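You operate a simulated robot arm through the tools that you are given. There is no shell and no other tool. Be economical: measure what you need, move in short steps, check, and stop when the job is done.

You run a simulated robot arm. Do the job below in one go: nothing can be reset, and whatever is moved stays where it is left.

JOB
Mop up the tea on the desk with the green cloth, then clear mug and cloth onto the tray.
Fine: first move the mouse onto the desk mat, while your hands are dry. Set down upright: grey mug.

Only the result counts: the job must be done as asked and must still hold three seconds after the hand-in. Knocking over, shifting, dropping, spilling or breaking anything else fails it. Flat cloth is picked up by pressing the open fingertips on it (5 to 10 N) and closing them slowly along it; thin cloth reads only 2 to 8 mm in the jaws.

ROBOT AND FRAMES
A 7-joint arm with a two-finger parallel gripper on a trunk, on a base that drives. Base frame: it is fixed to the floor where the robot stands at the start and does not move with it; the origin is under the middle of the robot, x ahead of it, y to its left, z up; the surface under the hand at the start is at about z = 75. Lengths are in cm, angles in degrees, forces in N, time in s.
With the tool pointing down near the work surface it reaches from about 28 to 72 cm from the robot's upright axis, wherever it stands. Its first joint turns from -166.0 to 166.0 degrees. Places, roughly: PC end of the desk mat [80, 40, 80]; brown pot [-150, -75, 100]; brown saucer [-150, -75, 100]; cream pot [-200, -50, 100]; cream saucer [-200, -50, 100]; inside of the drinks tray [50, -30, 80]; nut jar [-100, -100, 75]; red bucket [-175, -50, 0]; red flask [-75, -100, 100]; spill on the desk [70, -10, 80]; squash bottle [-100, -100, 75]; steel bowl [-150, -75, 0]; travel cup (7x7x14 cm) [-10, -110, 80]; water jug [-75, -100, 75]; watering can [-175, -75, 100]. Payload 3.43 kg.
The tool frame sits at the grasp point between the pads (the TCP): z along the fingers, y along the line on which they close. The tips reach 3.4 cm beyond it. The gripper opens to 12.8 cm. The fingers are 2.4 cm wide and 1.2 cm thick; the gripper's body (4.8 by 13 cm) begins 9.6 cm behind the TCP.
Orientation is that of the tool frame in the base frame, as [roll, pitch, yaw] about the fixed x, y, z axes, in that order (R = Rz(yaw) Ry(pitch) Rx(roll)). With the fingers straight down and closing along the base's y, the tool's x points along the base's -x, its y along +y and its z along -z.

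CONTROLS
- The arm moves only by the tool jog_arm. Its argument "motion" is a list of rows, each a list of 2 entries, a list of its own where there are three numbers: the shift along the tool's x, y, z in units of 100 mm (1.0 is 100 mm), then the turn, a rotation vector about the tool's x, y, z in units of 45 degrees (1.0 is 45 degrees). In form: [[[tx, ty, tz], [wx, wy, wz]], ...]. A call has 1 to 20 rows; each row is the pose to reach, as a shift and turn from the pose commanded when the call began, along the tool's axes at that moment. "gripper" is the gripper command, from -1 (fully open) to 1 (shut), values between in proportion, set as the call begins (left out, the last holds). A call with a number of a shift or a turn outside -1 to 1 is refused whole. A row lasts 0.2 s, in which the tool goes at most 5 cm and 8.6 degrees; a call with a longer step from one row to the next is refused whole, and so is a gripper value outside its range. Where a pose cannot be reached the arm comes as near as it can. A force on the tool above 40 N (or 10 N above the force at the start of the call, whichever is more), or a blocked arm, ends the call early, and 0.2 s more pass. The fingers move at their own pace (about 10.8 cm/s each) and stop on an object; they squeeze with about 31 N. The grip force told is the motor's: it shows also when the fingers shut on nothing. Time passes only in rows, and 0.2 s behind the last, so rows that repeat a pose let the fingers close. It gives the time, the measured TCP pose, the force on the tool (base axes), the opening and the grip force at its end, in the units of the frame above (readings bear some noise), with the torque about the TCP (base axes, N m) and any sound that the robot's microphone picked up.
- Cameras (640 x 400 px; columns grow to the right, rows downward): "scene" is now at [-0.81, 13.48, 147.96]; the picture's right is [-0.06, -1.00, 0.00], its down [-0.69, 0.04, -0.72] and it looks along [0.72, -0.04, -0.69] (base axes); focal length 288 px, centre (320, 200). "wrist" rides on the gripper at [7.6, -1.1, -16] in the tool frame; the picture's right is [0.15, 0.99, 0.00], its down [-0.88, 0.13, -0.46] and it looks along [-0.45, 0.07, 0.89] (tool axes); focal length 234 px, centre (320, 200). There is no depth. A picture from a camera that has moved, and an enlarged one, comes with that camera's place and axes in the base frame and with its lens.
- get_image(camera): a new picture of that camera. The clock stands still meanwhile.
- slide_trunk(by): slides the trunk up (or, below 0, down) by that many cm; the arm and the scene camera ride with it, the base frame stays. It gives what a move gives, with no picture.
- steer(legs): drives the robot by 1 to 6 legs, each [ahead, left, turn to the left] in cm, cm and degrees, along the robot's own axes; the way and the turn of a leg run together, so that a leg with both is an arc; at most 150 cm and 180 degrees a leg. The arm and the cameras ride along, it lands a little off, and it stops where it bumps. It gives what a move gives.
- head_to(pan, tilt): turns the head with the scene camera to pan (to the left, within 86 degrees either way) and tilt (down, from -29 to 69), counted from straight ahead of the robot. It gives what a move gives.
- inspect(camera, box): a new picture of the part [left, top, right, bottom] of that camera's present view, enlarged. The clock stands still meanwhile.
- finish_job(): hands the job in; it is judged then, once.

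Go step by step. Nothing tells you exact positions but the pictures and the camera data: compare them with the known pose of the tool, close in by small moves and look again before you grip or let go. The budget is 120 turns and 78 pictures, counting those below and the enlarged ones. Unless the task says otherwise, let go and move clear before handing in, and close with one line.

The tools are called after ">>>" by a JSON object that holds its "api" and its "payload". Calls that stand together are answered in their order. jog_arm: Moves the arm, as the interface text tells. Its arguments: {"type":"object","properties":{"motion":{"type":"array"},"gripper":{"type":"number"}},"required":["motion"]} The other tools are called the same way: slide_trunk (by) slides the trunk up or down; steer (legs) drives the base; head_to (pan, tilt) turns the head that bears the scene camera; get_image (camera) takes a picture; inspect (camera, box) takes an enlarged picture of a part of a camera's view; finish_job () hands the job in.

At the start:

```text
t: 0.0
eef_pos: [42.17, 2.91, 102.83]
ee_rot: [-180.0, 0.1, -179.9]
ft_force: [0.4, 0.4, -0.6]
ft_torque: [-0.01, 0.0, -0.01]
gripper_width: 12.82
gripper_force: 0.1
trunk travel left (down, up): [-20.0, 12.4]
robot x, y, heading: [0.08, -0.08, -0.1]
head pan, tilt: [-3.5, 44.0]
```

scene: 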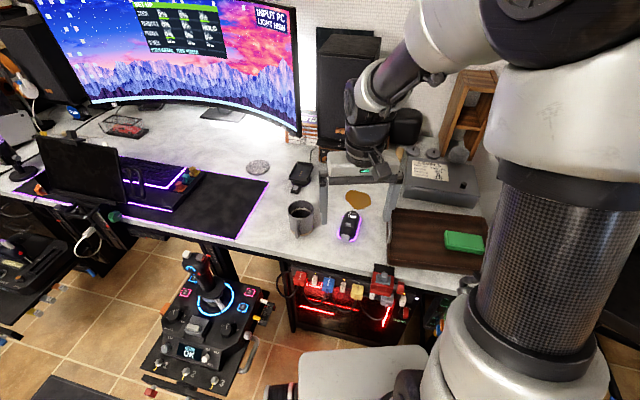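
wrist: 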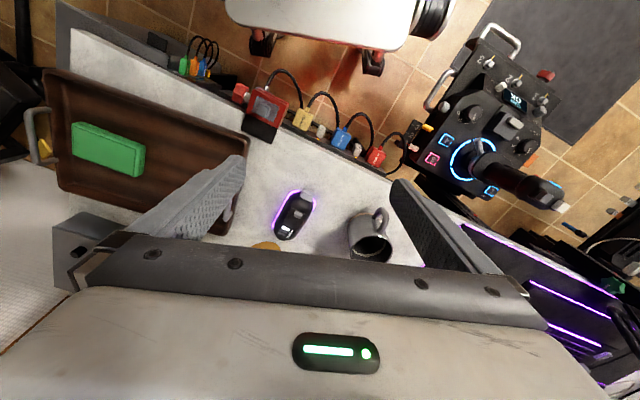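

I see the mouse near (61, 0), the mug near (63, 16), the spill near (75, -4), and the green cloth on the tray near (52, -34). I'll look closer before I touch anything.

>>> {"api": "inspect", "payload": {"camera": "scene", "box": [230, 140, 390, 240]}}

>>> {"api": "inspect", "payload": {"camera": "scene", "box": [350, 180, 510, 280]}}

>>> {"api": "inspect", "payload": {"camera": "wrist", "box": [220, 150, 420, 275]}}

```text
4.00 times, centred on (310, 190) of scene
camera zoom: at [-0.81, 13.48, 147.96], right [-0.06, -1.0, 0.0], down [-0.69, 0.04, -0.72], along [0.72, -0.04, -0.69], focal length 1150 px, centre (360, 240)
```

zoom: 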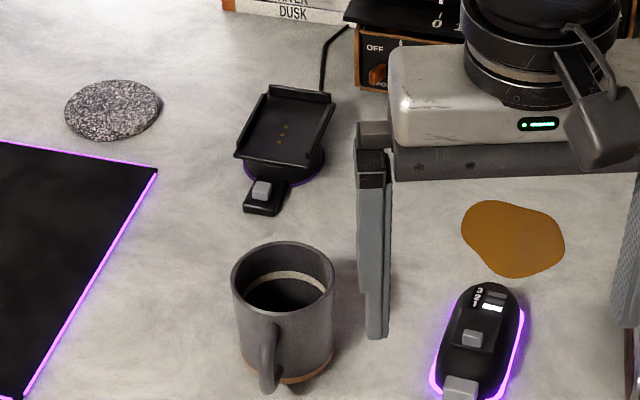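

```text
4.00 times, centred on (430, 230) of scene
camera zoom: at [-0.81, 13.48, 147.96], right [-0.06, -1.0, 0.0], down [-0.69, 0.04, -0.72], along [0.72, -0.04, -0.69], focal length 1150 px, centre (-120, 80)
```

zoom: 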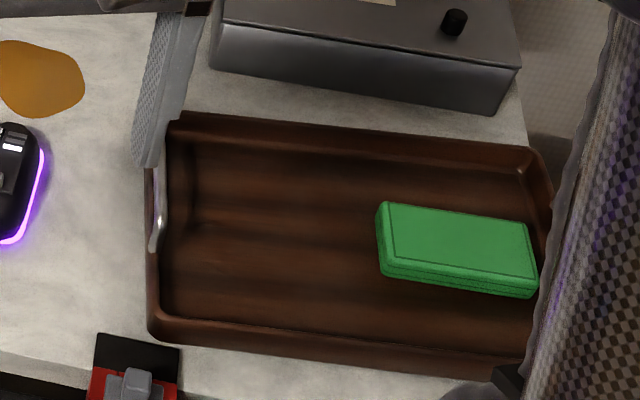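

```text
3.20 times, centred on (320, 212) of wrist
camera zoom: at [34.56, 1.78, 118.69], right [-0.15, 0.99, 0.0], down [0.88, 0.13, 0.46], along [0.45, 0.07, -0.89], focal length 749 px, centre (320, 160)
```

zoom: 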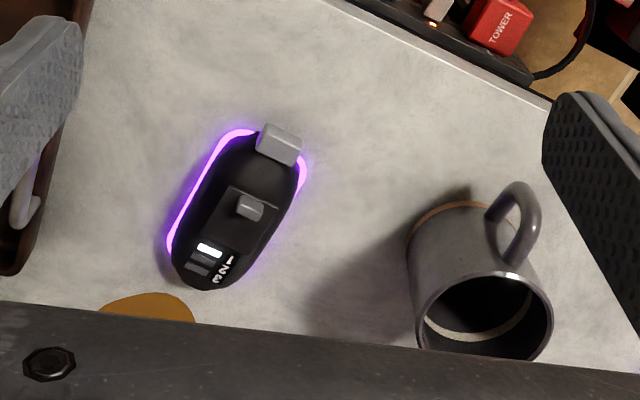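

The mat's right edge runs from about (86, 29) to (59, 37), so placing the mouse needs more reach and I'll have to drive a little. I'll look down at the base surroundings first.

>>> {"api": "head_to", "payload": {"pan": 10, "tilt": 69}}

>>> {"api": "get_image", "payload": {"camera": "scene"}}

```text
t: 0.9
eef_pos: [42.32, 3.01, 102.85]
ee_rot: [179.9, 0.0, 179.9]
ft_force: [-0.2, -0.3, 0.5]
ft_torque: [-0.01, 0.0, -0.03]
gripper_width: 12.82
gripper_force: 0.1
trunk travel left (down, up): [-20.0, 12.4]
robot x, y, heading: [-0.05, 0.1, -0.3]
head pan, tilt: [10.0, 68.8]
```

```text
72 pictures are left
camera scene: at [-3.5, 14.95, 144.93], right [0.17, -0.98, 0.0], down [-0.92, -0.16, -0.36], along [0.36, 0.06, -0.93], focal length 288 px, centre (320, 200)
```

scene: 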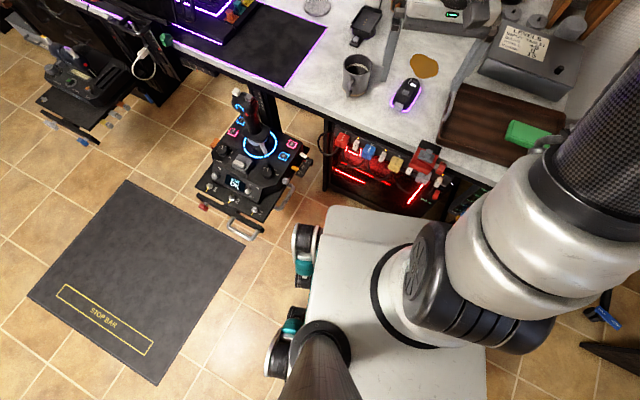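

The mouse lies at about (61.5, 0.5), with its long axis about 19° clockwise of x. I'll bring the open gripper above it, turned to match, and look again.

>>> {"api": "jog_arm", "payload": {"motion": [[[-0.35, -0.04, 0], [0, 0, 0.15]], [[-0.7, -0.08, 0], [0, 0, 0.3]], [[-1.0, -0.12, 0], [0, 0, 0.42]]], "gripper": -1}}

>>> {"api": "get_image", "payload": {"camera": "wrist"}}

```text
t: 1.7
eef_pos: [51.99, 1.5, 103.12]
ee_rot: [-180.0, -0.1, 161.0]
ft_force: [-0.3, 0.0, 0.5]
ft_torque: [0.0, 0.0, -0.05]
gripper_width: 12.8
gripper_force: 0.0
trunk travel left (down, up): [-20.0, 12.4]
robot x, y, heading: [0.11, -0.03, 0.1]
head pan, tilt: [10.0, 68.8]
```

```text
71 pictures are left
camera wrist: at [44.43, 2.89, 118.97], right [0.18, 0.98, 0.0], down [0.88, -0.16, 0.46], along [0.45, -0.08, -0.89], focal length 234 px, centre (320, 200)
```

wrist: 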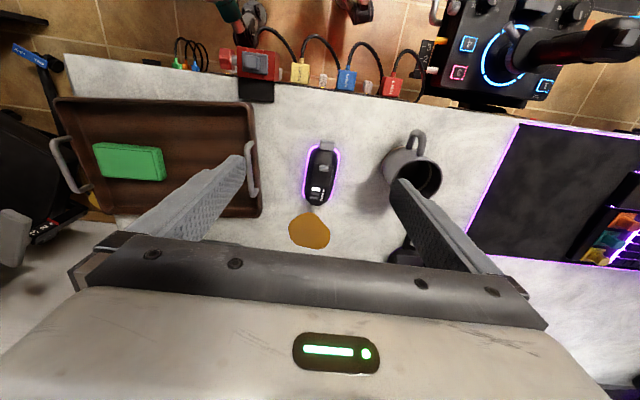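

The gripper lines up with the mouse, which I now place at (61, 0.2). I'll move above it and lower partway.

>>> {"api": "jog_arm", "payload": {"motion": [[[-0.3, 0.06, 0.3], [0, 0, 0]], [[-0.6, 0.12, 0.6], [0, 0, 0]], [[-0.89, 0.17, 0.9], [0, 0, 0]], [[-0.89, 0.17, 1.0], [0, 0, 0]]]}}

>>> {"api": "get_image", "payload": {"camera": "wrist"}}

>>> {"api": "head_to", "payload": {"pan": 0, "tilt": 50}}

>>> {"api": "get_image", "payload": {"camera": "scene"}}

```text
t: 2.7
eef_pos: [61.04, 0.37, 93.13]
ee_rot: [180.0, 0.0, 161.1]
ft_force: [0.0, -0.7, -0.3]
ft_torque: [-0.03, 0.0, -0.02]
gripper_width: 12.79
gripper_force: 0.0
trunk travel left (down, up): [-20.0, 12.4]
robot x, y, heading: [0.53, 0.02, 0.1]
head pan, tilt: [10.0, 68.8]
```

```text
70 pictures are left
camera wrist: at [53.41, 1.85, 108.99], right [0.18, 0.98, 0.0], down [0.88, -0.16, 0.46], along [0.45, -0.08, -0.89], focal length 234 px, centre (320, 200)
```

wrist: 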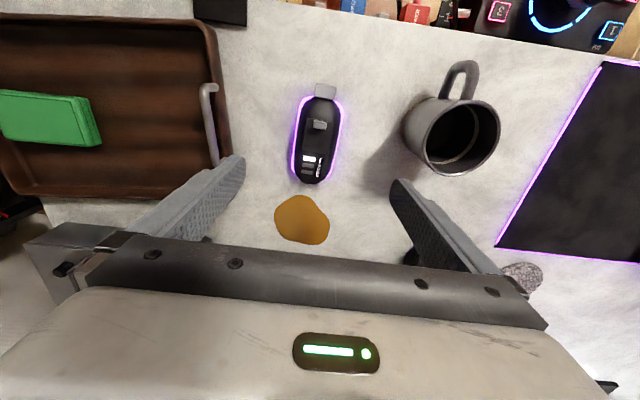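

```text
t: 3.5
eef_pos: [60.98, 0.55, 93.19]
ee_rot: [-180.0, 0.0, 161.1]
ft_force: [-0.9, -0.2, -0.6]
ft_torque: [-0.02, 0.0, 0.0]
gripper_width: 12.79
gripper_force: 0.2
trunk travel left (down, up): [-20.0, 12.4]
robot x, y, heading: [-0.29, -0.23, -0.0]
head pan, tilt: [0.0, 50.0]
```

```text
69 pictures are left
camera scene: at [-1.31, 13.98, 147.12], right [0.0, -1.0, 0.0], down [-0.77, 0.0, -0.64], along [0.64, 0.0, -0.77], focal length 288 px, centre (320, 200)
```

scene: 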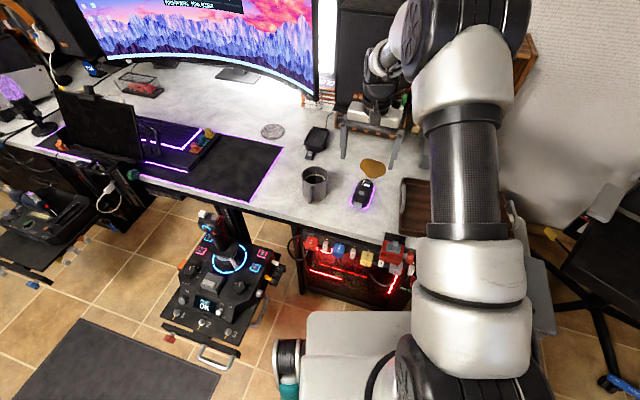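

The mouse is centred between the fingers, and there are about 3 cm to the mug. I'll lower the tips to just above the desk.

>>> {"api": "jog_arm", "payload": {"motion": [[[0.04, 0, 0.4], [0, 0, 0]], [[0.04, 0, 0.8], [0, 0, 0]], [[0.04, 0, 1.0], [0, 0, 0]], [[0.04, 0, 1.0], [0, 0, 0]]]}}

>>> {"api": "get_image", "payload": {"camera": "wrist"}}

>>> {"api": "inspect", "payload": {"camera": "scene", "box": [280, 130, 440, 230]}}

```text
t: 4.5
eef_pos: [60.59, 0.87, 82.98]
ee_rot: [-180.0, -0.1, 161.0]
ft_force: [-0.6, -1.2, -0.1]
ft_torque: [-0.01, -0.02, -0.02]
gripper_width: 12.79
gripper_force: 0.0
trunk travel left (down, up): [-20.0, 12.4]
robot x, y, heading: [0.4, -0.01, 0.0]
head pan, tilt: [0.0, 50.0]
```

```text
68 pictures are left
camera wrist: at [53.03, 2.22, 98.93], right [0.18, 0.98, 0.0], down [0.88, -0.16, 0.46], along [0.45, -0.08, -0.89], focal length 234 px, centre (320, 200)
```

wrist: 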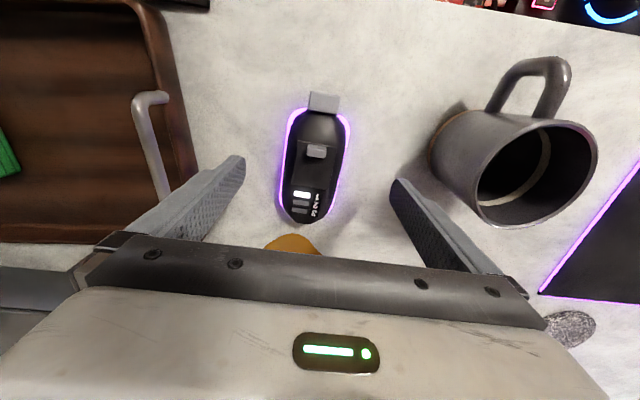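

```text
4.00 times, centred on (360, 180) of scene
camera zoom: at [-1.3, 13.98, 147.12], right [0.0, -1.0, 0.0], down [-0.77, 0.0, -0.64], along [0.64, 0.0, -0.77], focal length 1150 px, centre (160, 280)
```

zoom: 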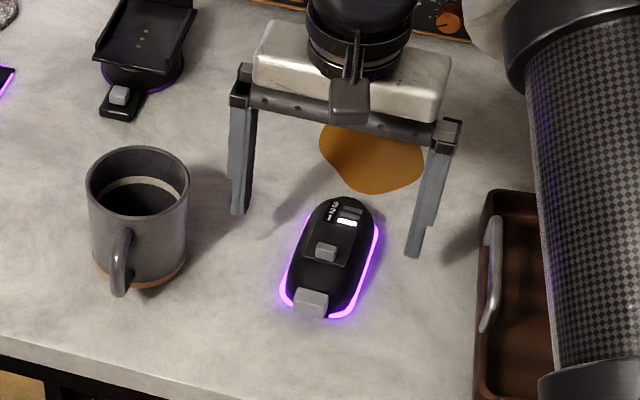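

All consistent, so I'll lower the last 3.5 cm and close gently.

>>> {"api": "jog_arm", "payload": {"motion": [[[-0.03, 0, 0.2], [0, 0, 0]], [[-0.03, 0, 0.37], [0, 0, 0]], [[-0.03, 0, 0.37], [0, 0, 0]]]}}

>>> {"api": "jog_arm", "payload": {"motion": [[[0, 0, 0], [0, 0, 0]], [[0, 0, 0], [0, 0, 0]], [[0, 0, 0], [0, 0, 0]], [[0, 0, 0], [0, 0, 0]]], "gripper": 0.5}}

>>> {"api": "get_image", "payload": {"camera": "wrist"}}

```text
t: 5.3
eef_pos: [61.09, 0.57, 79.32]
ee_rot: [-179.9, 0.0, 161.1]
ft_force: [0.4, 0.7, -0.6]
ft_torque: [0.0, 0.04, -0.01]
gripper_width: 12.79
gripper_force: 0.0
trunk travel left (down, up): [-20.0, 12.4]
robot x, y, heading: [0.0, 0.17, 0.0]
head pan, tilt: [0.0, 50.0]
```

```text
t: 6.3
eef_pos: [61.11, 0.63, 79.34]
ee_rot: [180.0, 0.1, 161.2]
ft_force: [0.3, -0.8, -0.6]
ft_torque: [-0.09, -0.03, -0.02]
gripper_width: 5.78
gripper_force: 31.0
trunk travel left (down, up): [-20.0, 12.4]
robot x, y, heading: [-0.35, 0.34, 0.3]
head pan, tilt: [0.0, 50.0]
```

```text
66 pictures are left
camera wrist: at [53.42, 1.99, 95.26], right [0.18, 0.98, 0.0], down [0.88, -0.16, 0.46], along [0.45, -0.08, -0.89], focal length 234 px, centre (320, 200)
```

wrist: 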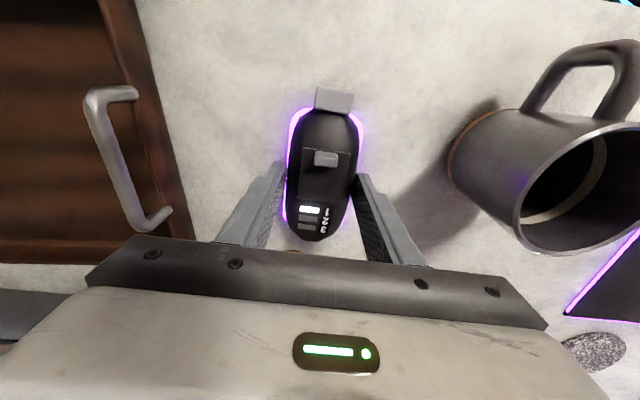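

The mouse is held at 5.8 cm. I'll lift it well above the mug.

>>> {"api": "jog_arm", "payload": {"motion": [[[0, 0, -0.2], [0, 0, 0]], [[0, 0, -0.6], [0, 0, 0]], [[0, 0, -1.0], [0, 0, 0]]]}}

>>> {"api": "jog_arm", "payload": {"motion": [[[0.1, 0, -0.3], [0, 0, 0]], [[0.2, 0, -0.7], [0, 0, 0]], [[0.2, 0, -0.7], [0, 0, 0]]]}}

>>> {"api": "steer", "payload": {"legs": [[7, 3, 0]]}}

>>> {"api": "get_image", "payload": {"camera": "wrist"}}

>>> {"api": "get_image", "payload": {"camera": "scene"}}

```text
t: 7.1
eef_pos: [61.19, 0.89, 89.31]
ee_rot: [179.9, -0.1, 161.1]
ft_force: [-0.2, -0.1, -2.0]
ft_torque: [-0.01, 0.02, 0.04]
gripper_width: 5.78
gripper_force: 30.8
trunk travel left (down, up): [-20.0, 12.4]
robot x, y, heading: [0.11, 0.08, 0.3]
head pan, tilt: [0.0, 50.0]
```

```text
t: 7.9
eef_pos: [58.95, 1.41, 96.09]
ee_rot: [179.9, 0.0, 161.1]
ft_force: [0.2, -0.7, -1.7]
ft_torque: [0.02, 0.01, -0.02]
gripper_width: 5.77
gripper_force: 31.2
trunk travel left (down, up): [-20.0, 12.4]
robot x, y, heading: [-0.27, 0.16, 0.2]
head pan, tilt: [0.0, 50.0]
```

```text
t: 8.9
eef_pos: [65.94, 4.33, 95.96]
ee_rot: [-180.0, 0.0, 161.0]
ft_force: [0.3, 0.6, -1.4]
ft_torque: [-0.01, 0.01, 0.01]
gripper_width: 5.76
gripper_force: 31.3
trunk travel left (down, up): [-20.0, 12.4]
robot x, y, heading: [6.76, 3.3, 0.2]
head pan, tilt: [0.0, 50.0]
```

```text
65 pictures are left
camera wrist: at [58.26, 5.68, 111.88], right [0.18, 0.98, 0.0], down [0.88, -0.16, 0.46], along [0.45, -0.08, -0.89], focal length 234 px, centre (320, 200)
```

wrist: 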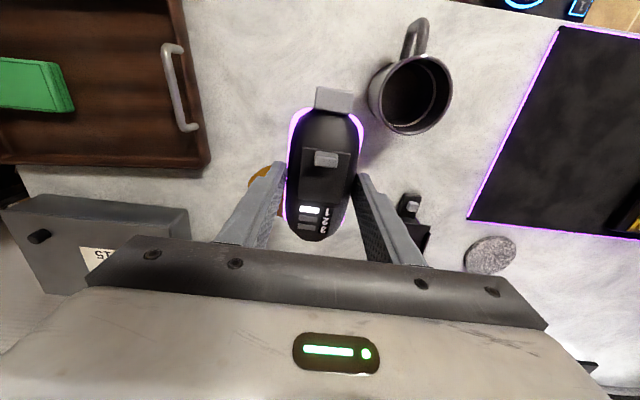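

```text
64 pictures are left
camera scene: at [5.56, 16.96, 147.12], right [0.0, -1.0, 0.0], down [-0.77, 0.0, -0.64], along [0.64, 0.0, -0.77], focal length 288 px, centre (320, 200)
```

scene: 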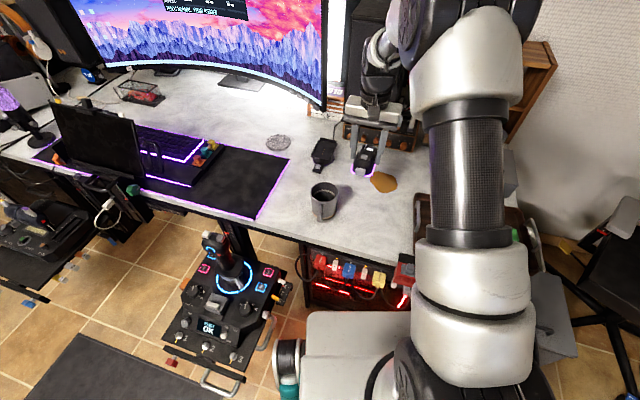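

The mat corners come out at (58, 37) and (85.5, 28.5), and the mouse is already almost parallel to that edge. The robot needs 3 cm more ahead, then I'll swing the arm left at height.

>>> {"api": "steer", "payload": {"legs": [[3, 0, 0]]}}

```text
t: 9.8
eef_pos: [68.93, 4.35, 96.12]
ee_rot: [-180.0, 0.0, 161.1]
ft_force: [-0.1, 0.4, -0.5]
ft_torque: [0.03, -0.01, 0.0]
gripper_width: 5.74
gripper_force: 30.7
trunk travel left (down, up): [-20.0, 12.4]
robot x, y, heading: [9.75, 3.02, 0.1]
head pan, tilt: [0.0, 50.0]
```

>>> {"api": "jog_arm", "payload": {"motion": [[[0.1, 0.29, 0], [0, 0, 0]], [[0.2, 0.58, 0], [0, 0, 0]], [[0.29, 0.88, 0], [0, 0, 0]]]}}

>>> {"api": "jog_arm", "payload": {"motion": [[[0.1, 0.29, 0], [0, 0, 0]], [[0.2, 0.58, 0], [0, 0, 0]], [[0.29, 0.88, 0], [0, 0, 0]]]}}

>>> {"api": "jog_arm", "payload": {"motion": [[[0.1, 0.29, 0], [0, 0, 0]], [[0.2, 0.58, 0], [0, 0, 0]], [[0.29, 0.88, 0], [0, 0, 0]]]}}

>>> {"api": "jog_arm", "payload": {"motion": [[[0.1, 0.29, 0], [0, 0, 0]], [[0.2, 0.58, 0], [0, 0, 0]], [[0.29, 0.88, 0], [0, 0, 0]], [[0.29, 0.88, 0], [0, 0, 0]]]}}

>>> {"api": "get_image", "payload": {"camera": "wrist"}}

>>> {"api": "get_image", "payload": {"camera": "scene"}}

```text
t: 10.6
eef_pos: [68.86, 13.37, 95.87]
ee_rot: [180.0, 0.0, 161.1]
ft_force: [0.3, 0.5, -1.9]
ft_torque: [0.01, -0.01, 0.03]
gripper_width: 5.74
gripper_force: 31.3
trunk travel left (down, up): [-20.0, 12.4]
robot x, y, heading: [9.91, 2.87, 0.0]
head pan, tilt: [0.0, 50.0]
```

```text
t: 11.4
eef_pos: [69.12, 22.86, 95.93]
ee_rot: [180.0, -0.1, 161.1]
ft_force: [0.0, -0.5, -0.3]
ft_torque: [-0.01, -0.03, 0.03]
gripper_width: 5.77
gripper_force: 31.3
trunk travel left (down, up): [-20.0, 12.4]
robot x, y, heading: [9.85, 2.98, -0.0]
head pan, tilt: [0.0, 50.0]
```

```text
t: 12.2
eef_pos: [69.33, 32.32, 95.75]
ee_rot: [180.0, -0.2, 161.1]
ft_force: [0.5, -0.2, -1.1]
ft_torque: [0.02, 0.0, 0.01]
gripper_width: 5.77
gripper_force: 31.1
trunk travel left (down, up): [-20.0, 12.4]
robot x, y, heading: [9.98, 2.69, 0.1]
head pan, tilt: [0.0, 50.0]
```

```text
t: 13.2
eef_pos: [69.45, 41.41, 95.68]
ee_rot: [-180.0, 0.0, 161.1]
ft_force: [0.2, 0.1, -1.5]
ft_torque: [-0.02, -0.02, -0.01]
gripper_width: 5.74
gripper_force: 31.2
trunk travel left (down, up): [-20.0, 12.4]
robot x, y, heading: [10.18, 2.73, -0.2]
head pan, tilt: [0.0, 50.0]
```

```text
63 pictures are left
camera wrist: at [61.8, 42.77, 111.56], right [0.18, 0.98, 0.0], down [0.88, -0.16, 0.46], along [0.45, -0.08, -0.89], focal length 234 px, centre (320, 200)
```

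wrist: 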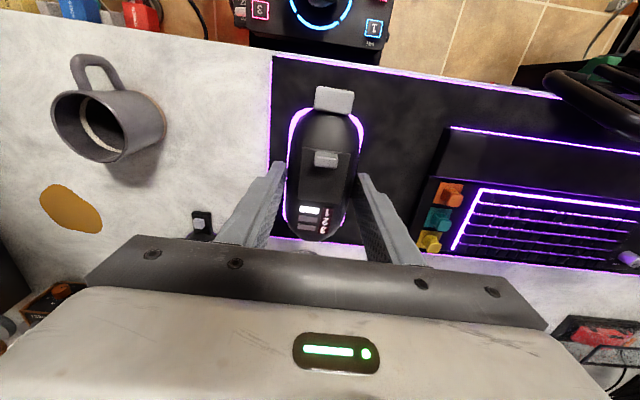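

```text
62 pictures are left
camera scene: at [8.57, 16.98, 147.12], right [0.0, -1.0, 0.0], down [-0.77, 0.0, -0.64], along [0.64, 0.0, -0.77], focal length 288 px, centre (320, 200)
```

scene: 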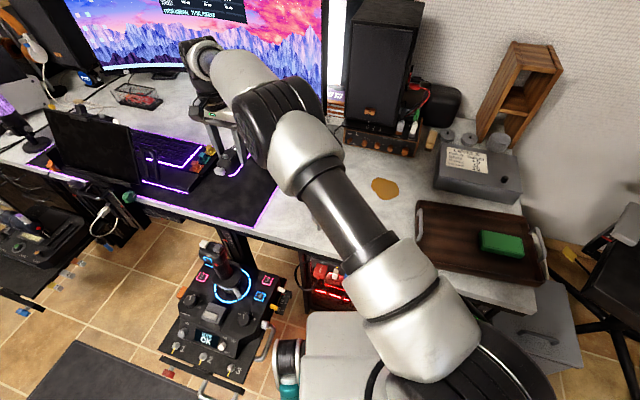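

The whole mouse lies over the mat, about 4 cm inside the right edge and clear of the keyboard. I'll lower it.

>>> {"api": "jog_arm", "payload": {"motion": [[[0, 0, 0.4], [0, 0, 0]], [[0, 0, 0.8], [0, 0, 0]], [[0, 0, 1.0], [0, 0, 0]]]}}

>>> {"api": "jog_arm", "payload": {"motion": [[[0, 0, 0.3], [0, 0, 0]], [[0, 0, 0.45], [0, 0, 0]], [[0, 0, 0.55], [0, 0, 0]], [[0, 0, 0.55], [0, 0, 0]]]}}

>>> {"api": "get_image", "payload": {"camera": "wrist"}}

```text
t: 14.0
eef_pos: [69.13, 41.23, 85.87]
ee_rot: [-179.9, 0.0, 161.1]
ft_force: [0.6, 0.3, -0.9]
ft_torque: [-0.01, -0.03, 0.01]
gripper_width: 5.78
gripper_force: 30.8
trunk travel left (down, up): [-20.0, 12.4]
robot x, y, heading: [9.84, 2.82, 0.0]
head pan, tilt: [0.0, 50.0]
```

```text
t: 15.0
eef_pos: [69.28, 41.36, 80.56]
ee_rot: [180.0, 0.0, 161.1]
ft_force: [-0.5, 0.6, -1.6]
ft_torque: [0.01, -0.01, 0.02]
gripper_width: 5.75
gripper_force: 30.7
trunk travel left (down, up): [-20.0, 12.4]
robot x, y, heading: [9.87, 3.11, -0.3]
head pan, tilt: [0.0, 50.0]
```

```text
61 pictures are left
camera wrist: at [61.68, 42.75, 96.43], right [0.18, 0.98, 0.0], down [0.88, -0.16, 0.46], along [0.45, -0.08, -0.89], focal length 234 px, centre (320, 200)
```

wrist: 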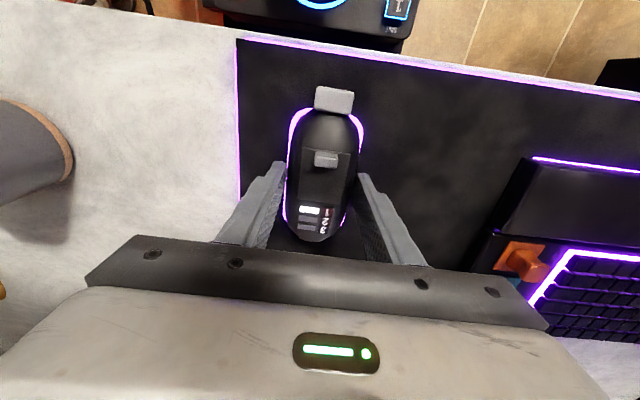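

The mouse is about 1 cm above the mat. I'll lower it in fine steps to contact.

>>> {"api": "jog_arm", "payload": {"motion": [[[0, 0, 0.04], [0, 0, 0]], [[0, 0, 0.06], [0, 0, 0]], [[0, 0, 0.07], [0, 0, 0]], [[0, 0, 0.08], [0, 0, 0]]]}}

```text
t: 16.0
eef_pos: [69.34, 41.43, 79.79]
ee_rot: [-180.0, 0.0, 161.0]
ft_force: [-0.6, 0.5, 2.2]
ft_torque: [-0.12, 0.05, -0.03]
gripper_width: 5.77
gripper_force: 30.6
trunk travel left (down, up): [-20.0, 12.4]
robot x, y, heading: [9.77, 2.98, 0.2]
head pan, tilt: [0.0, 50.0]
```

It's touching the mat, so I'll release and rise.

>>> {"api": "jog_arm", "payload": {"motion": [[[0, 0, 0], [0, 0, 0]], [[0, 0, 0], [0, 0, 0]], [[0, 0, 0], [0, 0, 0]]], "gripper": -0.45}}

>>> {"api": "jog_arm", "payload": {"motion": [[[0, 0, -0.2], [0, 0, 0]], [[0, 0, -0.5], [0, 0, 0]], [[0, 0, -1.0], [0, 0, 0]]]}}

>>> {"api": "jog_arm", "payload": {"motion": [[[0, 0, -0.4], [0, 0, 0]], [[0, 0, -0.8], [0, 0, 0]], [[0, 0, -1.0], [0, 0, 0]]]}}

>>> {"api": "get_image", "payload": {"camera": "wrist"}}

```text
t: 16.8
eef_pos: [69.24, 41.37, 79.71]
ee_rot: [180.0, 0.0, 161.1]
ft_force: [0.4, 0.1, 0.9]
ft_torque: [-0.01, 0.02, 0.0]
gripper_width: 9.28
gripper_force: 0.2
trunk travel left (down, up): [-20.0, 12.4]
robot x, y, heading: [10.01, 3.04, 0.3]
head pan, tilt: [0.0, 50.0]
```

```text
t: 17.6
eef_pos: [69.27, 40.92, 89.83]
ee_rot: [179.9, 0.0, 161.1]
ft_force: [0.0, -0.6, 0.8]
ft_torque: [0.01, 0.02, 0.0]
gripper_width: 9.27
gripper_force: 0.0
trunk travel left (down, up): [-20.0, 12.4]
robot x, y, heading: [9.99, 2.89, -0.2]
head pan, tilt: [0.0, 50.0]
```

```text
t: 18.4
eef_pos: [69.59, 41.2, 99.78]
ee_rot: [180.0, 0.0, 161.1]
ft_force: [0.5, 0.1, -0.1]
ft_torque: [0.01, 0.0, 0.02]
gripper_width: 9.29
gripper_force: 0.1
trunk travel left (down, up): [-20.0, 12.4]
robot x, y, heading: [9.92, 2.92, -0.1]
head pan, tilt: [0.0, 50.0]
```

```text
60 pictures are left
camera wrist: at [61.93, 42.54, 115.7], right [0.18, 0.98, 0.0], down [0.88, -0.16, 0.46], along [0.45, -0.08, -0.89], focal length 234 px, centre (320, 200)
```

wrist: 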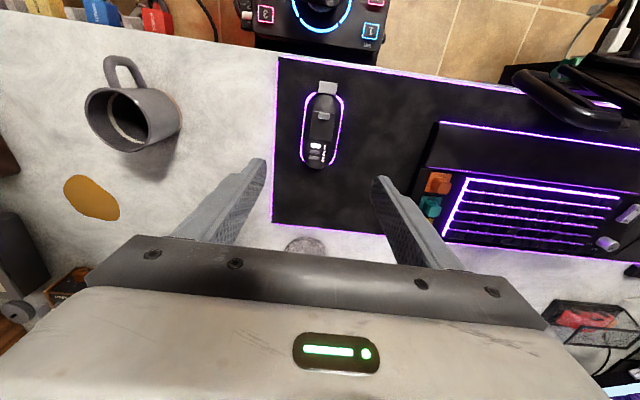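

The mouse sits fully on the mat. Next is the cloth, so I'll take a close look at it while the view is free.

>>> {"api": "inspect", "payload": {"camera": "scene", "box": [400, 190, 560, 290]}}

```text
4.00 times, centred on (480, 240) of scene
camera zoom: at [8.54, 16.95, 147.12], right [0.0, -1.0, 0.0], down [-0.77, 0.0, -0.64], along [0.64, 0.0, -0.77], focal length 1150 px, centre (-320, 40)
```

zoom: 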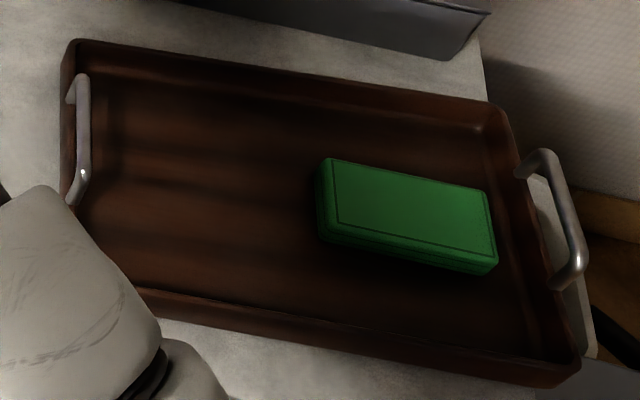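

The cloth is a folded pad about 11 × 7 × 2 cm at (50.6, -33.7), with its long side about 12° off y. I'll swing over it at height, turning to yaw 78° so the fingers close across its short side.

>>> {"api": "jog_arm", "payload": {"motion": [[[-0.027, -0.32, 0], [0, 0, 0.077]], [[-0.053, -0.64, 0], [0, 0, 0.154]], [[-0.08, -0.962, 0], [0, 0, 0.231]]], "gripper": -0.56}}

>>> {"api": "jog_arm", "payload": {"motion": [[[-0.084, -0.31, 0], [0, 0, 0.077]], [[-0.169, -0.62, 0], [0, 0, 0.154]], [[-0.253, -0.932, 0], [0, 0, 0.231]]]}}

>>> {"api": "jog_arm", "payload": {"motion": [[[-0.139, -0.29, 0], [0, 0, 0.077]], [[-0.278, -0.58, 0], [0, 0, 0.154]], [[-0.417, -0.871, 0], [0, 0, 0.231]]]}}

>>> {"api": "jog_arm", "payload": {"motion": [[[-0.189, -0.26, 0], [0, 0, 0.077]], [[-0.378, -0.52, 0], [0, 0, 0.154]], [[-0.567, -0.781, 0], [0, 0, 0.231]]]}}

>>> {"api": "jog_arm", "payload": {"motion": [[[-0.233, -0.222, 0], [0, 0, 0.077]], [[-0.466, -0.444, 0], [0, 0, 0.154]], [[-0.699, -0.667, 0], [0, 0, 0.231]]]}}

>>> {"api": "jog_arm", "payload": {"motion": [[[-0.27, -0.177, 0], [0, 0, 0.077]], [[-0.54, -0.353, 0], [0, 0, 0.154]], [[-0.808, -0.53, 0], [0, 0, 0.231]]]}}

>>> {"api": "jog_arm", "payload": {"motion": [[[-0.297, -0.125, 0], [0, 0, 0.077]], [[-0.593, -0.25, 0], [0, 0, 0.154]], [[-0.89, -0.375, 0], [0, 0, 0.231]]]}}

>>> {"api": "jog_arm", "payload": {"motion": [[[-0.314, -0.069, 0], [0, 0, 0.077]], [[-0.629, -0.139, 0], [0, 0, 0.154]], [[-0.943, -0.208, 0], [0, 0, 0.231]], [[-0.943, -0.208, 0], [0, 0, 0.231]]]}}

>>> {"api": "get_image", "payload": {"camera": "wrist"}}

```text
t: 19.2
eef_pos: [66.98, 31.98, 99.66]
ee_rot: [180.0, 0.1, 150.6]
ft_force: [0.6, -0.3, 0.1]
ft_torque: [-0.05, -0.01, -0.01]
gripper_width: 9.98
gripper_force: 0.1
trunk travel left (down, up): [-20.0, 12.4]
robot x, y, heading: [9.97, 2.99, 0.1]
head pan, tilt: [0.0, 50.0]
```

```text
t: 20.0
eef_pos: [64.37, 22.75, 99.89]
ee_rot: [-179.9, 0.0, 140.3]
ft_force: [0.4, 0.2, 0.2]
ft_torque: [0.01, 0.0, -0.02]
gripper_width: 9.97
gripper_force: 0.0
trunk travel left (down, up): [-20.0, 12.4]
robot x, y, heading: [9.84, 2.94, 0.1]
head pan, tilt: [0.0, 50.0]
```

```text
t: 20.8
eef_pos: [62.06, 13.32, 99.6]
ee_rot: [-179.9, -0.1, 129.8]
ft_force: [0.2, 0.1, -0.4]
ft_torque: [0.0, 0.03, -0.03]
gripper_width: 9.98
gripper_force: 0.0
trunk travel left (down, up): [-20.0, 12.4]
robot x, y, heading: [9.52, 2.85, 0.1]
head pan, tilt: [0.0, 50.0]
```

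```text
t: 21.6
eef_pos: [60.02, 4.08, 99.44]
ee_rot: [-179.9, -0.1, 119.4]
ft_force: [0.0, -0.3, 0.9]
ft_torque: [-0.02, -0.03, 0.0]
gripper_width: 9.98
gripper_force: 0.1
trunk travel left (down, up): [-20.0, 12.4]
robot x, y, heading: [9.89, 2.75, 0.2]
head pan, tilt: [0.0, 50.0]
```

```text
t: 22.4
eef_pos: [57.73, -5.3, 99.86]
ee_rot: [179.9, -0.1, 109.0]
ft_force: [-0.8, 0.6, -0.3]
ft_torque: [-0.05, -0.01, 0.03]
gripper_width: 9.98
gripper_force: 0.0
trunk travel left (down, up): [-20.0, 12.4]
robot x, y, heading: [9.83, 2.88, -0.1]
head pan, tilt: [0.0, 50.0]
```

```text
t: 23.2
eef_pos: [55.26, -15.06, 99.62]
ee_rot: [180.0, 0.1, 98.7]
ft_force: [-0.4, 0.6, 0.1]
ft_torque: [-0.02, 0.01, 0.02]
gripper_width: 9.96
gripper_force: 0.1
trunk travel left (down, up): [-20.0, 12.4]
robot x, y, heading: [9.99, 3.0, -0.2]
head pan, tilt: [0.0, 50.0]
```

```text
t: 24.0
eef_pos: [52.92, -24.5, 99.6]
ee_rot: [-180.0, 0.0, 88.2]
ft_force: [-0.6, 0.4, 0.2]
ft_torque: [0.0, 0.02, 0.02]
gripper_width: 9.96
gripper_force: 0.1
trunk travel left (down, up): [-20.0, 12.4]
robot x, y, heading: [10.16, 2.8, -0.1]
head pan, tilt: [0.0, 50.0]
```

```text
t: 25.0
eef_pos: [50.55, -33.78, 100.04]
ee_rot: [179.9, -0.1, 77.9]
ft_force: [0.2, 0.1, 0.1]
ft_torque: [0.02, -0.03, -0.02]
gripper_width: 9.99
gripper_force: 0.1
trunk travel left (down, up): [-20.0, 12.4]
robot x, y, heading: [9.38, 2.69, -0.1]
head pan, tilt: [0.0, 50.0]
```

```text
58 pictures are left
camera wrist: at [50.95, -26.12, 115.91], right [1.0, -0.06, 0.0], down [-0.06, -0.89, 0.46], along [-0.03, -0.45, -0.89], focal length 234 px, centre (320, 200)
```

wrist: 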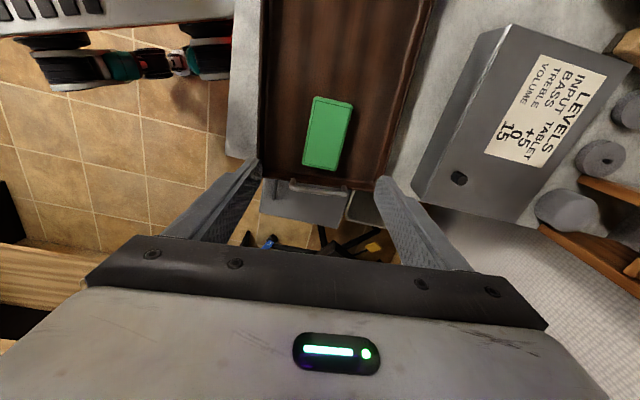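

The cloth centre is about (51.3, -33.8) and its axis matches the tool. I'll lower with a small correction and recheck.

>>> {"api": "jog_arm", "payload": {"motion": [[[0, 0.06, 0.4], [0, 0, 0]], [[0, 0.06, 0.8], [0, 0, 0.03]], [[0, 0.06, 1.0], [0, 0, 0.03]], [[0, 0.06, 1.0], [0, 0, 0.03]]]}}

>>> {"api": "get_image", "payload": {"camera": "wrist"}}

```text
t: 26.0
eef_pos: [51.04, -33.71, 89.78]
ee_rot: [180.0, 0.0, 76.5]
ft_force: [0.0, -1.1, 0.7]
ft_torque: [-0.01, -0.02, 0.03]
gripper_width: 9.99
gripper_force: 0.0
trunk travel left (down, up): [-20.0, 12.4]
robot x, y, heading: [9.64, 2.7, 0.0]
head pan, tilt: [0.0, 50.0]
```

```text
57 pictures are left
camera wrist: at [51.62, -26.02, 105.7], right [1.0, -0.09, 0.0], down [-0.08, -0.89, 0.46], along [-0.04, -0.45, -0.89], focal length 234 px, centre (320, 200)
```

wrist: 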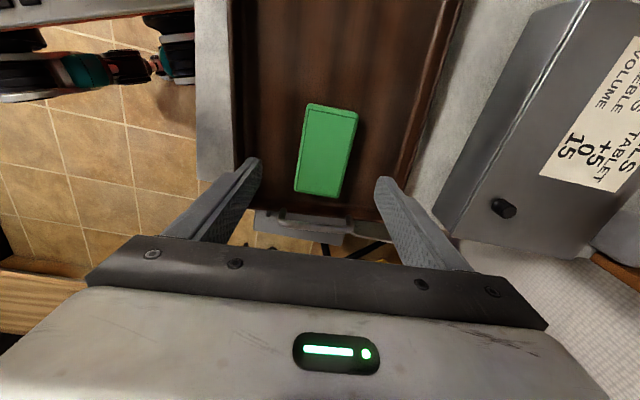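

>>> {"api": "jog_arm", "payload": {"motion": [[[0, 0.06, 0.3], [0, 0, 0.035]], [[0, 0.06, 0.6], [0, 0, 0.035]], [[0, 0.06, 0.85], [0, 0, 0.035]], [[0, 0.06, 0.95], [0, 0, 0.035]], [[0, 0.06, 0.95], [0, 0, 0.035]]]}}

>>> {"api": "get_image", "payload": {"camera": "wrist"}}

>>> {"api": "inspect", "payload": {"camera": "scene", "box": [400, 170, 560, 270]}}

```text
t: 27.2
eef_pos: [51.66, -33.81, 80.19]
ee_rot: [180.0, 0.0, 74.9]
ft_force: [-0.2, 0.9, 0.2]
ft_torque: [0.03, 0.02, -0.04]
gripper_width: 9.97
gripper_force: 0.0
trunk travel left (down, up): [-20.0, 12.4]
robot x, y, heading: [10.02, 2.93, -0.1]
head pan, tilt: [0.0, 50.0]
```

```text
56 pictures are left
camera wrist: at [52.52, -26.3, 96.07], right [0.99, -0.12, 0.0], down [-0.1, -0.88, 0.46], along [-0.05, -0.45, -0.89], focal length 234 px, centre (320, 200)
```

wrist: 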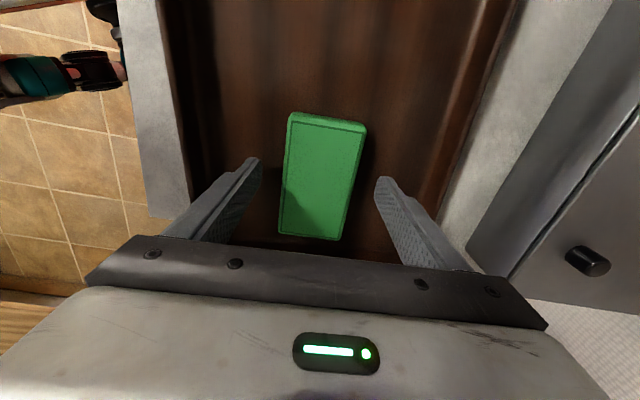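

```text
4.00 times, centred on (480, 220) of scene
camera zoom: at [8.55, 16.96, 147.12], right [0.0, -1.0, 0.0], down [-0.77, 0.0, -0.64], along [0.64, 0.0, -0.77], focal length 1150 px, centre (-320, 120)
```

zoom: 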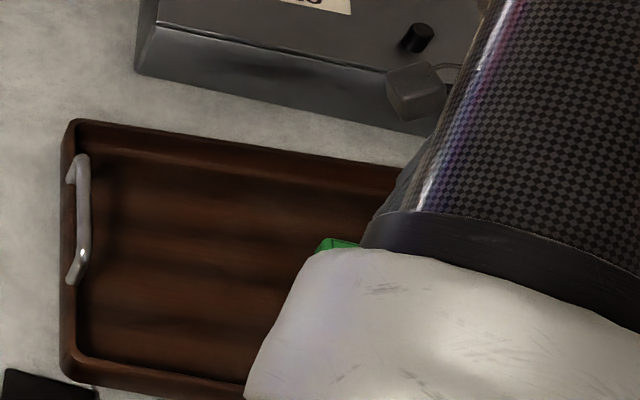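

The cloth lies between the fingers, with the tips at about z 76.8. I'll close on its sides.

>>> {"api": "jog_arm", "payload": {"motion": [[[0, 0, 0], [0, 0, 0]], [[0, 0, 0], [0, 0, 0]], [[0, 0, 0], [0, 0, 0]], [[0, 0, 0], [0, 0, 0]]], "gripper": 0.2}}

>>> {"api": "get_image", "payload": {"camera": "wrist"}}

```text
t: 28.2
eef_pos: [51.66, -33.92, 80.26]
ee_rot: [179.9, 0.0, 75.0]
ft_force: [-0.9, -0.3, 0.0]
ft_torque: [0.03, 0.04, 0.01]
gripper_width: 6.1
gripper_force: 30.8
trunk travel left (down, up): [-20.0, 12.4]
robot x, y, heading: [10.0, 2.94, 0.0]
head pan, tilt: [0.0, 50.0]
```

```text
54 pictures are left
camera wrist: at [52.52, -26.29, 96.11], right [0.99, -0.12, 0.0], down [-0.1, -0.88, 0.46], along [-0.05, -0.45, -0.89], focal length 234 px, centre (320, 200)
```

wrist: 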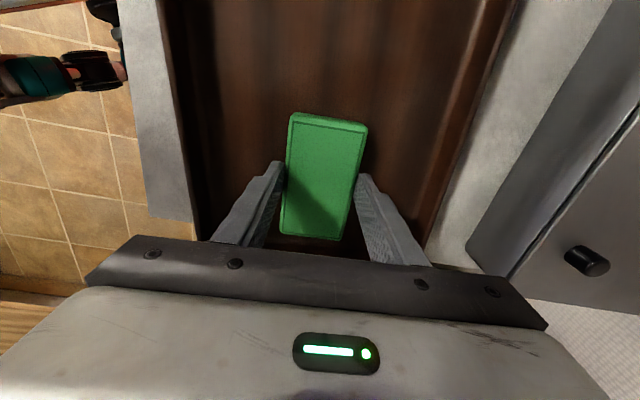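

The cloth is held at 6.1 cm. I'll lift it and carry it above the spill at about (74.5, -4.6).

>>> {"api": "jog_arm", "payload": {"motion": [[[0, 0, -0.2], [0, 0, 0]], [[0, 0, -0.5], [0, 0, 0]], [[0, 0, -1.0], [0, 0, 0]], [[0, 0, -1.0], [0, 0, 0]]]}}

>>> {"api": "jog_arm", "payload": {"motion": [[[0.285, 0.12, -0.1], [0, 0, 0]], [[0.57, 0.24, -0.2], [0, 0, 0]], [[0.855, 0.36, -0.2], [0, 0, 0]]]}}

>>> {"api": "jog_arm", "payload": {"motion": [[[0.285, 0.12, 0], [0, 0, 0]], [[0.57, 0.24, 0], [0, 0, 0]], [[0.855, 0.36, 0], [0, 0, 0]]]}}

>>> {"api": "jog_arm", "payload": {"motion": [[[0.285, 0.12, 0], [0, 0, 0]], [[0.57, 0.24, 0], [0, 0, 0]], [[0.855, 0.36, 0], [0, 0, 0]]]}}

>>> {"api": "jog_arm", "payload": {"motion": [[[0.285, 0.12, 0], [0, 0, 0]], [[0.57, 0.24, 0], [0, 0, 0]], [[0.855, 0.36, 0], [0, 0, 0]], [[0.855, 0.36, 0], [0, 0, 0]]]}}

>>> {"api": "get_image", "payload": {"camera": "wrist"}}

>>> {"api": "inspect", "payload": {"camera": "scene", "box": [280, 110, 480, 235]}}

```text
t: 29.2
eef_pos: [51.78, -33.75, 90.09]
ee_rot: [179.9, 0.1, 75.0]
ft_force: [-0.6, -0.2, -0.7]
ft_torque: [-0.02, 0.0, 0.02]
gripper_width: 6.09
gripper_force: 30.8
trunk travel left (down, up): [-20.0, 12.4]
robot x, y, heading: [9.56, 2.8, -0.0]
head pan, tilt: [0.0, 50.0]
```

```text
t: 30.0
eef_pos: [57.48, -26.5, 91.98]
ee_rot: [-180.0, -0.1, 74.9]
ft_force: [-0.1, -0.8, 0.2]
ft_torque: [-0.01, -0.03, -0.01]
gripper_width: 6.09
gripper_force: 30.8
trunk travel left (down, up): [-20.0, 12.4]
robot x, y, heading: [9.89, 2.8, 0.2]
head pan, tilt: [0.0, 50.0]
```

```text
t: 30.8
eef_pos: [63.06, -19.22, 92.09]
ee_rot: [179.9, -0.1, 74.9]
ft_force: [-0.5, 0.6, -0.8]
ft_torque: [0.0, -0.02, 0.0]
gripper_width: 6.11
gripper_force: 31.3
trunk travel left (down, up): [-20.0, 12.4]
robot x, y, heading: [10.16, 2.82, 0.1]
head pan, tilt: [0.0, 50.0]
```

```text
t: 31.6
eef_pos: [68.78, -11.92, 91.9]
ee_rot: [-180.0, 0.1, 74.9]
ft_force: [-0.2, 0.1, -0.9]
ft_torque: [-0.01, 0.01, -0.01]
gripper_width: 6.09
gripper_force: 31.3
trunk travel left (down, up): [-20.0, 12.4]
robot x, y, heading: [10.16, 3.6, -0.1]
head pan, tilt: [0.0, 50.0]
```

```text
t: 32.6
eef_pos: [74.36, -4.34, 91.92]
ee_rot: [-180.0, -0.1, 74.9]
ft_force: [-0.6, 0.0, -1.0]
ft_torque: [-0.03, 0.03, -0.02]
gripper_width: 6.09
gripper_force: 31.1
trunk travel left (down, up): [-20.0, 12.4]
robot x, y, heading: [9.86, 3.07, -0.4]
head pan, tilt: [0.0, 50.0]
```

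```text
53 pictures are left
camera wrist: at [75.22, 3.12, 107.84], right [0.99, -0.12, 0.0], down [-0.1, -0.88, 0.46], along [-0.05, -0.45, -0.89], focal length 234 px, centre (320, 200)
```

wrist: 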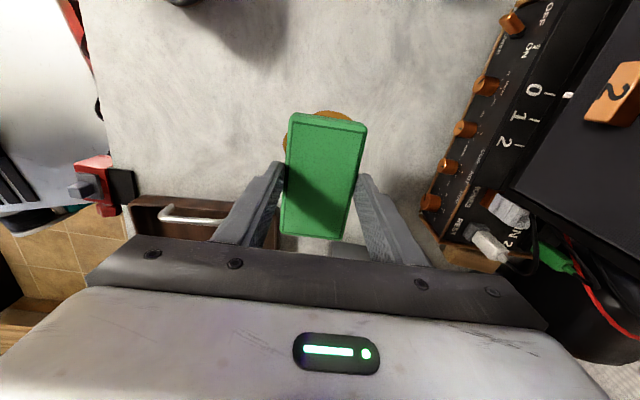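

```text
3.20 times, centred on (380, 172) of scene
camera zoom: at [8.56, 16.97, 147.12], right [0.0, -1.0, 0.0], down [-0.77, 0.0, -0.64], along [0.64, 0.0, -0.77], focal length 920 px, centre (128, 288)
```

zoom: 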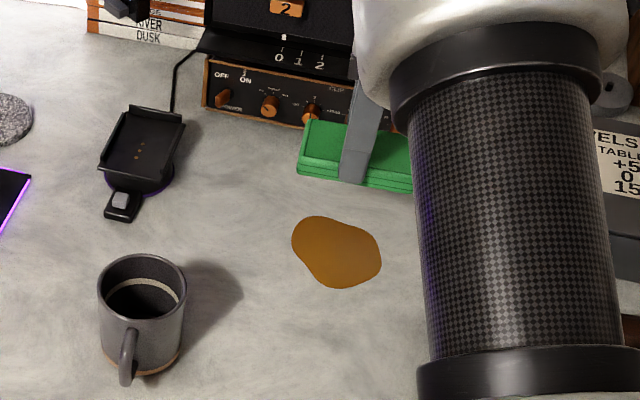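

The spill is centred at about (73.5, -5). I'll lower the cloth onto it and press lightly.

>>> {"api": "jog_arm", "payload": {"motion": [[[-0.04, -0.06, 0.4], [0, 0, 0]], [[-0.07, -0.06, 0.8], [0, 0, 0]], [[-0.07, -0.06, 1.0], [0, 0, 0]]]}}

>>> {"api": "jog_arm", "payload": {"motion": [[[0, 0, 0.1], [0, 0, 0]], [[0, 0, 0.17], [0, 0, 0]], [[0, 0, 0.21], [0, 0, 0]], [[0, 0, 0.23], [0, 0, 0]], [[0, 0, 0.25], [0, 0, 0]]]}}

```text
t: 33.4
eef_pos: [73.61, -5.0, 81.92]
ee_rot: [-180.0, 0.0, 75.0]
ft_force: [-0.3, -0.7, -0.8]
ft_torque: [0.04, -0.02, 0.01]
gripper_width: 6.1
gripper_force: 31.4
trunk travel left (down, up): [-20.0, 12.4]
robot x, y, heading: [9.63, 2.66, 0.4]
head pan, tilt: [0.0, 50.0]
```

```text
t: 34.6
eef_pos: [73.52, -4.95, 79.79]
ee_rot: [-180.0, 0.0, 75.0]
ft_force: [-0.7, -0.2, -0.5]
ft_torque: [0.0, -0.01, 0.01]
gripper_width: 6.08
gripper_force: 31.4
trunk travel left (down, up): [-20.0, 12.4]
robot x, y, heading: [10.18, 2.93, 0.0]
head pan, tilt: [0.0, 50.0]
```

>>> {"api": "jog_arm", "payload": {"motion": [[[0, 0, 0.02], [0, 0, 0]], [[0, 0, 0.04], [0, 0, 0]], [[0, 0, 0.06], [0, 0, 0]], [[0, 0, 0.06], [0, 0, 0]]]}}

```text
t: 35.6
eef_pos: [73.6, -4.91, 79.36]
ee_rot: [179.9, 0.1, 74.9]
ft_force: [-4.8, -0.1, 25.9]
ft_torque: [0.0, 0.21, -0.01]
gripper_width: 6.1
gripper_force: 31.2
trunk travel left (down, up): [-20.0, 12.4]
robot x, y, heading: [9.68, 2.99, 0.0]
head pan, tilt: [0.0, 50.0]
```

It's in contact, slightly firm. I'll ease off a little and wipe in strokes over the whole spill.

>>> {"api": "jog_arm", "payload": {"motion": [[[0, 0, -0.006], [0, 0, 0]], [[0, 0.15, -0.006], [0, 0, 0]], [[0, 0.3, -0.006], [0, 0, 0]], [[0, 0.42, -0.006], [0, 0, 0]], [[0.12, 0.42, -0.006], [0, 0, 0]], [[0.12, 0.25, -0.006], [0, 0, 0]], [[0.12, 0.05, -0.006], [0, 0, 0]], [[0.12, -0.15, -0.006], [0, 0, 0]], [[0.12, -0.35, -0.006], [0, 0, 0]], [[0.12, -0.45, -0.006], [0, 0, 0]], [[-0.12, -0.45, -0.006], [0, 0, 0]], [[-0.12, -0.25, -0.006], [0, 0, 0]], [[-0.12, -0.05, -0.006], [0, 0, 0]], [[-0.12, 0.15, -0.006], [0, 0, 0]], [[-0.12, 0.35, -0.006], [0, 0, 0]], [[-0.12, 0.42, -0.006], [0, 0, 0]], [[0, 0.3, -0.006], [0, 0, 0]], [[0, 0.1, -0.006], [0, 0, 0]], [[0, -0.15, -0.006], [0, 0, 0]], [[0, -0.4, -0.006], [0, 0, 0]]]}}

>>> {"api": "get_image", "payload": {"camera": "wrist"}}

>>> {"api": "inspect", "payload": {"camera": "scene", "box": [280, 110, 480, 235]}}

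```text
t: 39.8
eef_pos: [69.76, -3.87, 79.19]
ee_rot: [-180.0, -0.1, 75.0]
ft_force: [0.9, 0.0, 7.3]
ft_torque: [-0.1, -0.07, -0.04]
gripper_width: 6.06
gripper_force: 31.5
trunk travel left (down, up): [-20.0, 12.4]
robot x, y, heading: [9.91, 3.35, -0.2]
head pan, tilt: [0.0, 50.0]
```

```text
51 pictures are left
camera wrist: at [70.53, 3.68, 95.05], right [0.99, -0.12, 0.0], down [-0.1, -0.88, 0.46], along [-0.05, -0.45, -0.89], focal length 234 px, centre (320, 200)
```

wrist: 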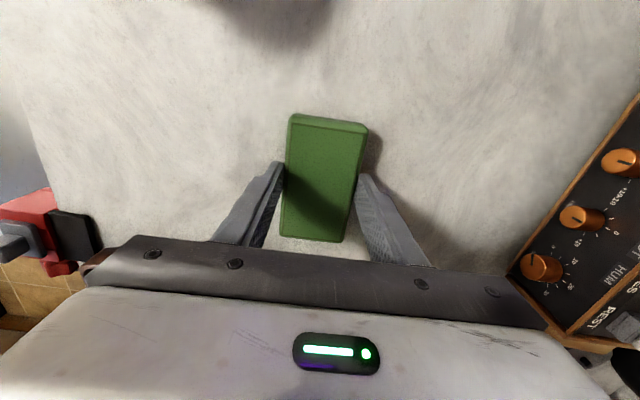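

```text
3.20 times, centred on (380, 172) of scene
camera zoom: at [8.5, 16.97, 147.13], right [0.0, -1.0, 0.0], down [-0.77, 0.0, -0.64], along [0.64, 0.0, -0.77], focal length 920 px, centre (128, 288)
```

zoom: 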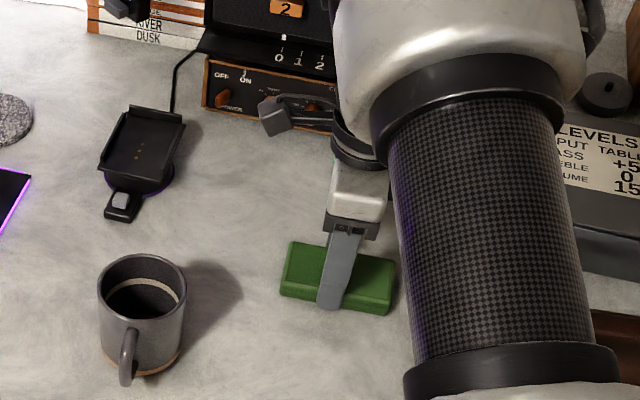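

The spill looks gone and the cloth has darkened. I'll lift and check the desk.

>>> {"api": "jog_arm", "payload": {"motion": [[[0, 0, -0.2], [0, 0, 0]], [[-0.2, 0, -0.5], [0, 0, 0]], [[-0.5, -0.2, -0.8], [0, 0, 0]], [[-0.8, -0.4, -1.0], [0, 0, 0]], [[-0.8, -0.4, -1.0], [0, 0, 0]]]}}

>>> {"api": "get_image", "payload": {"camera": "wrist"}}

>>> {"api": "inspect", "payload": {"camera": "scene", "box": [280, 110, 480, 235]}}

```text
t: 41.0
eef_pos: [63.53, -10.48, 89.5]
ee_rot: [-180.0, 0.0, 75.0]
ft_force: [0.8, -0.7, -0.1]
ft_torque: [0.01, 0.02, 0.0]
gripper_width: 6.07
gripper_force: 30.9
trunk travel left (down, up): [-20.0, 12.4]
robot x, y, heading: [9.76, 3.01, 0.2]
head pan, tilt: [0.0, 50.0]
```

```text
49 pictures are left
camera wrist: at [64.34, -2.99, 105.33], right [0.99, -0.11, 0.0], down [-0.1, -0.88, 0.46], along [-0.05, -0.45, -0.89], focal length 234 px, centre (320, 200)
```

wrist: 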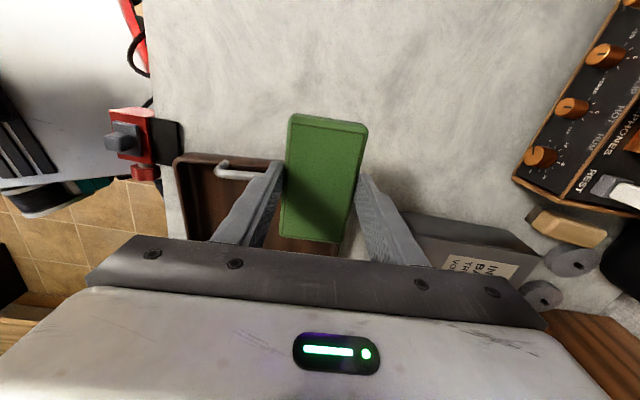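

```text
3.20 times, centred on (380, 172) of scene
camera zoom: at [8.53, 16.95, 147.12], right [0.0, -1.0, 0.0], down [-0.77, 0.0, -0.64], along [0.64, 0.0, -0.77], focal length 920 px, centre (128, 288)
```

zoom: 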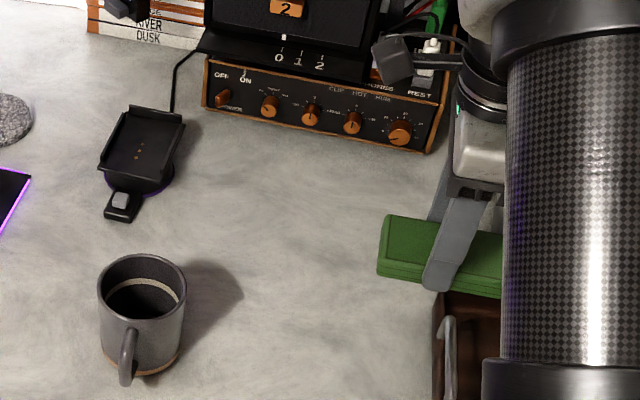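

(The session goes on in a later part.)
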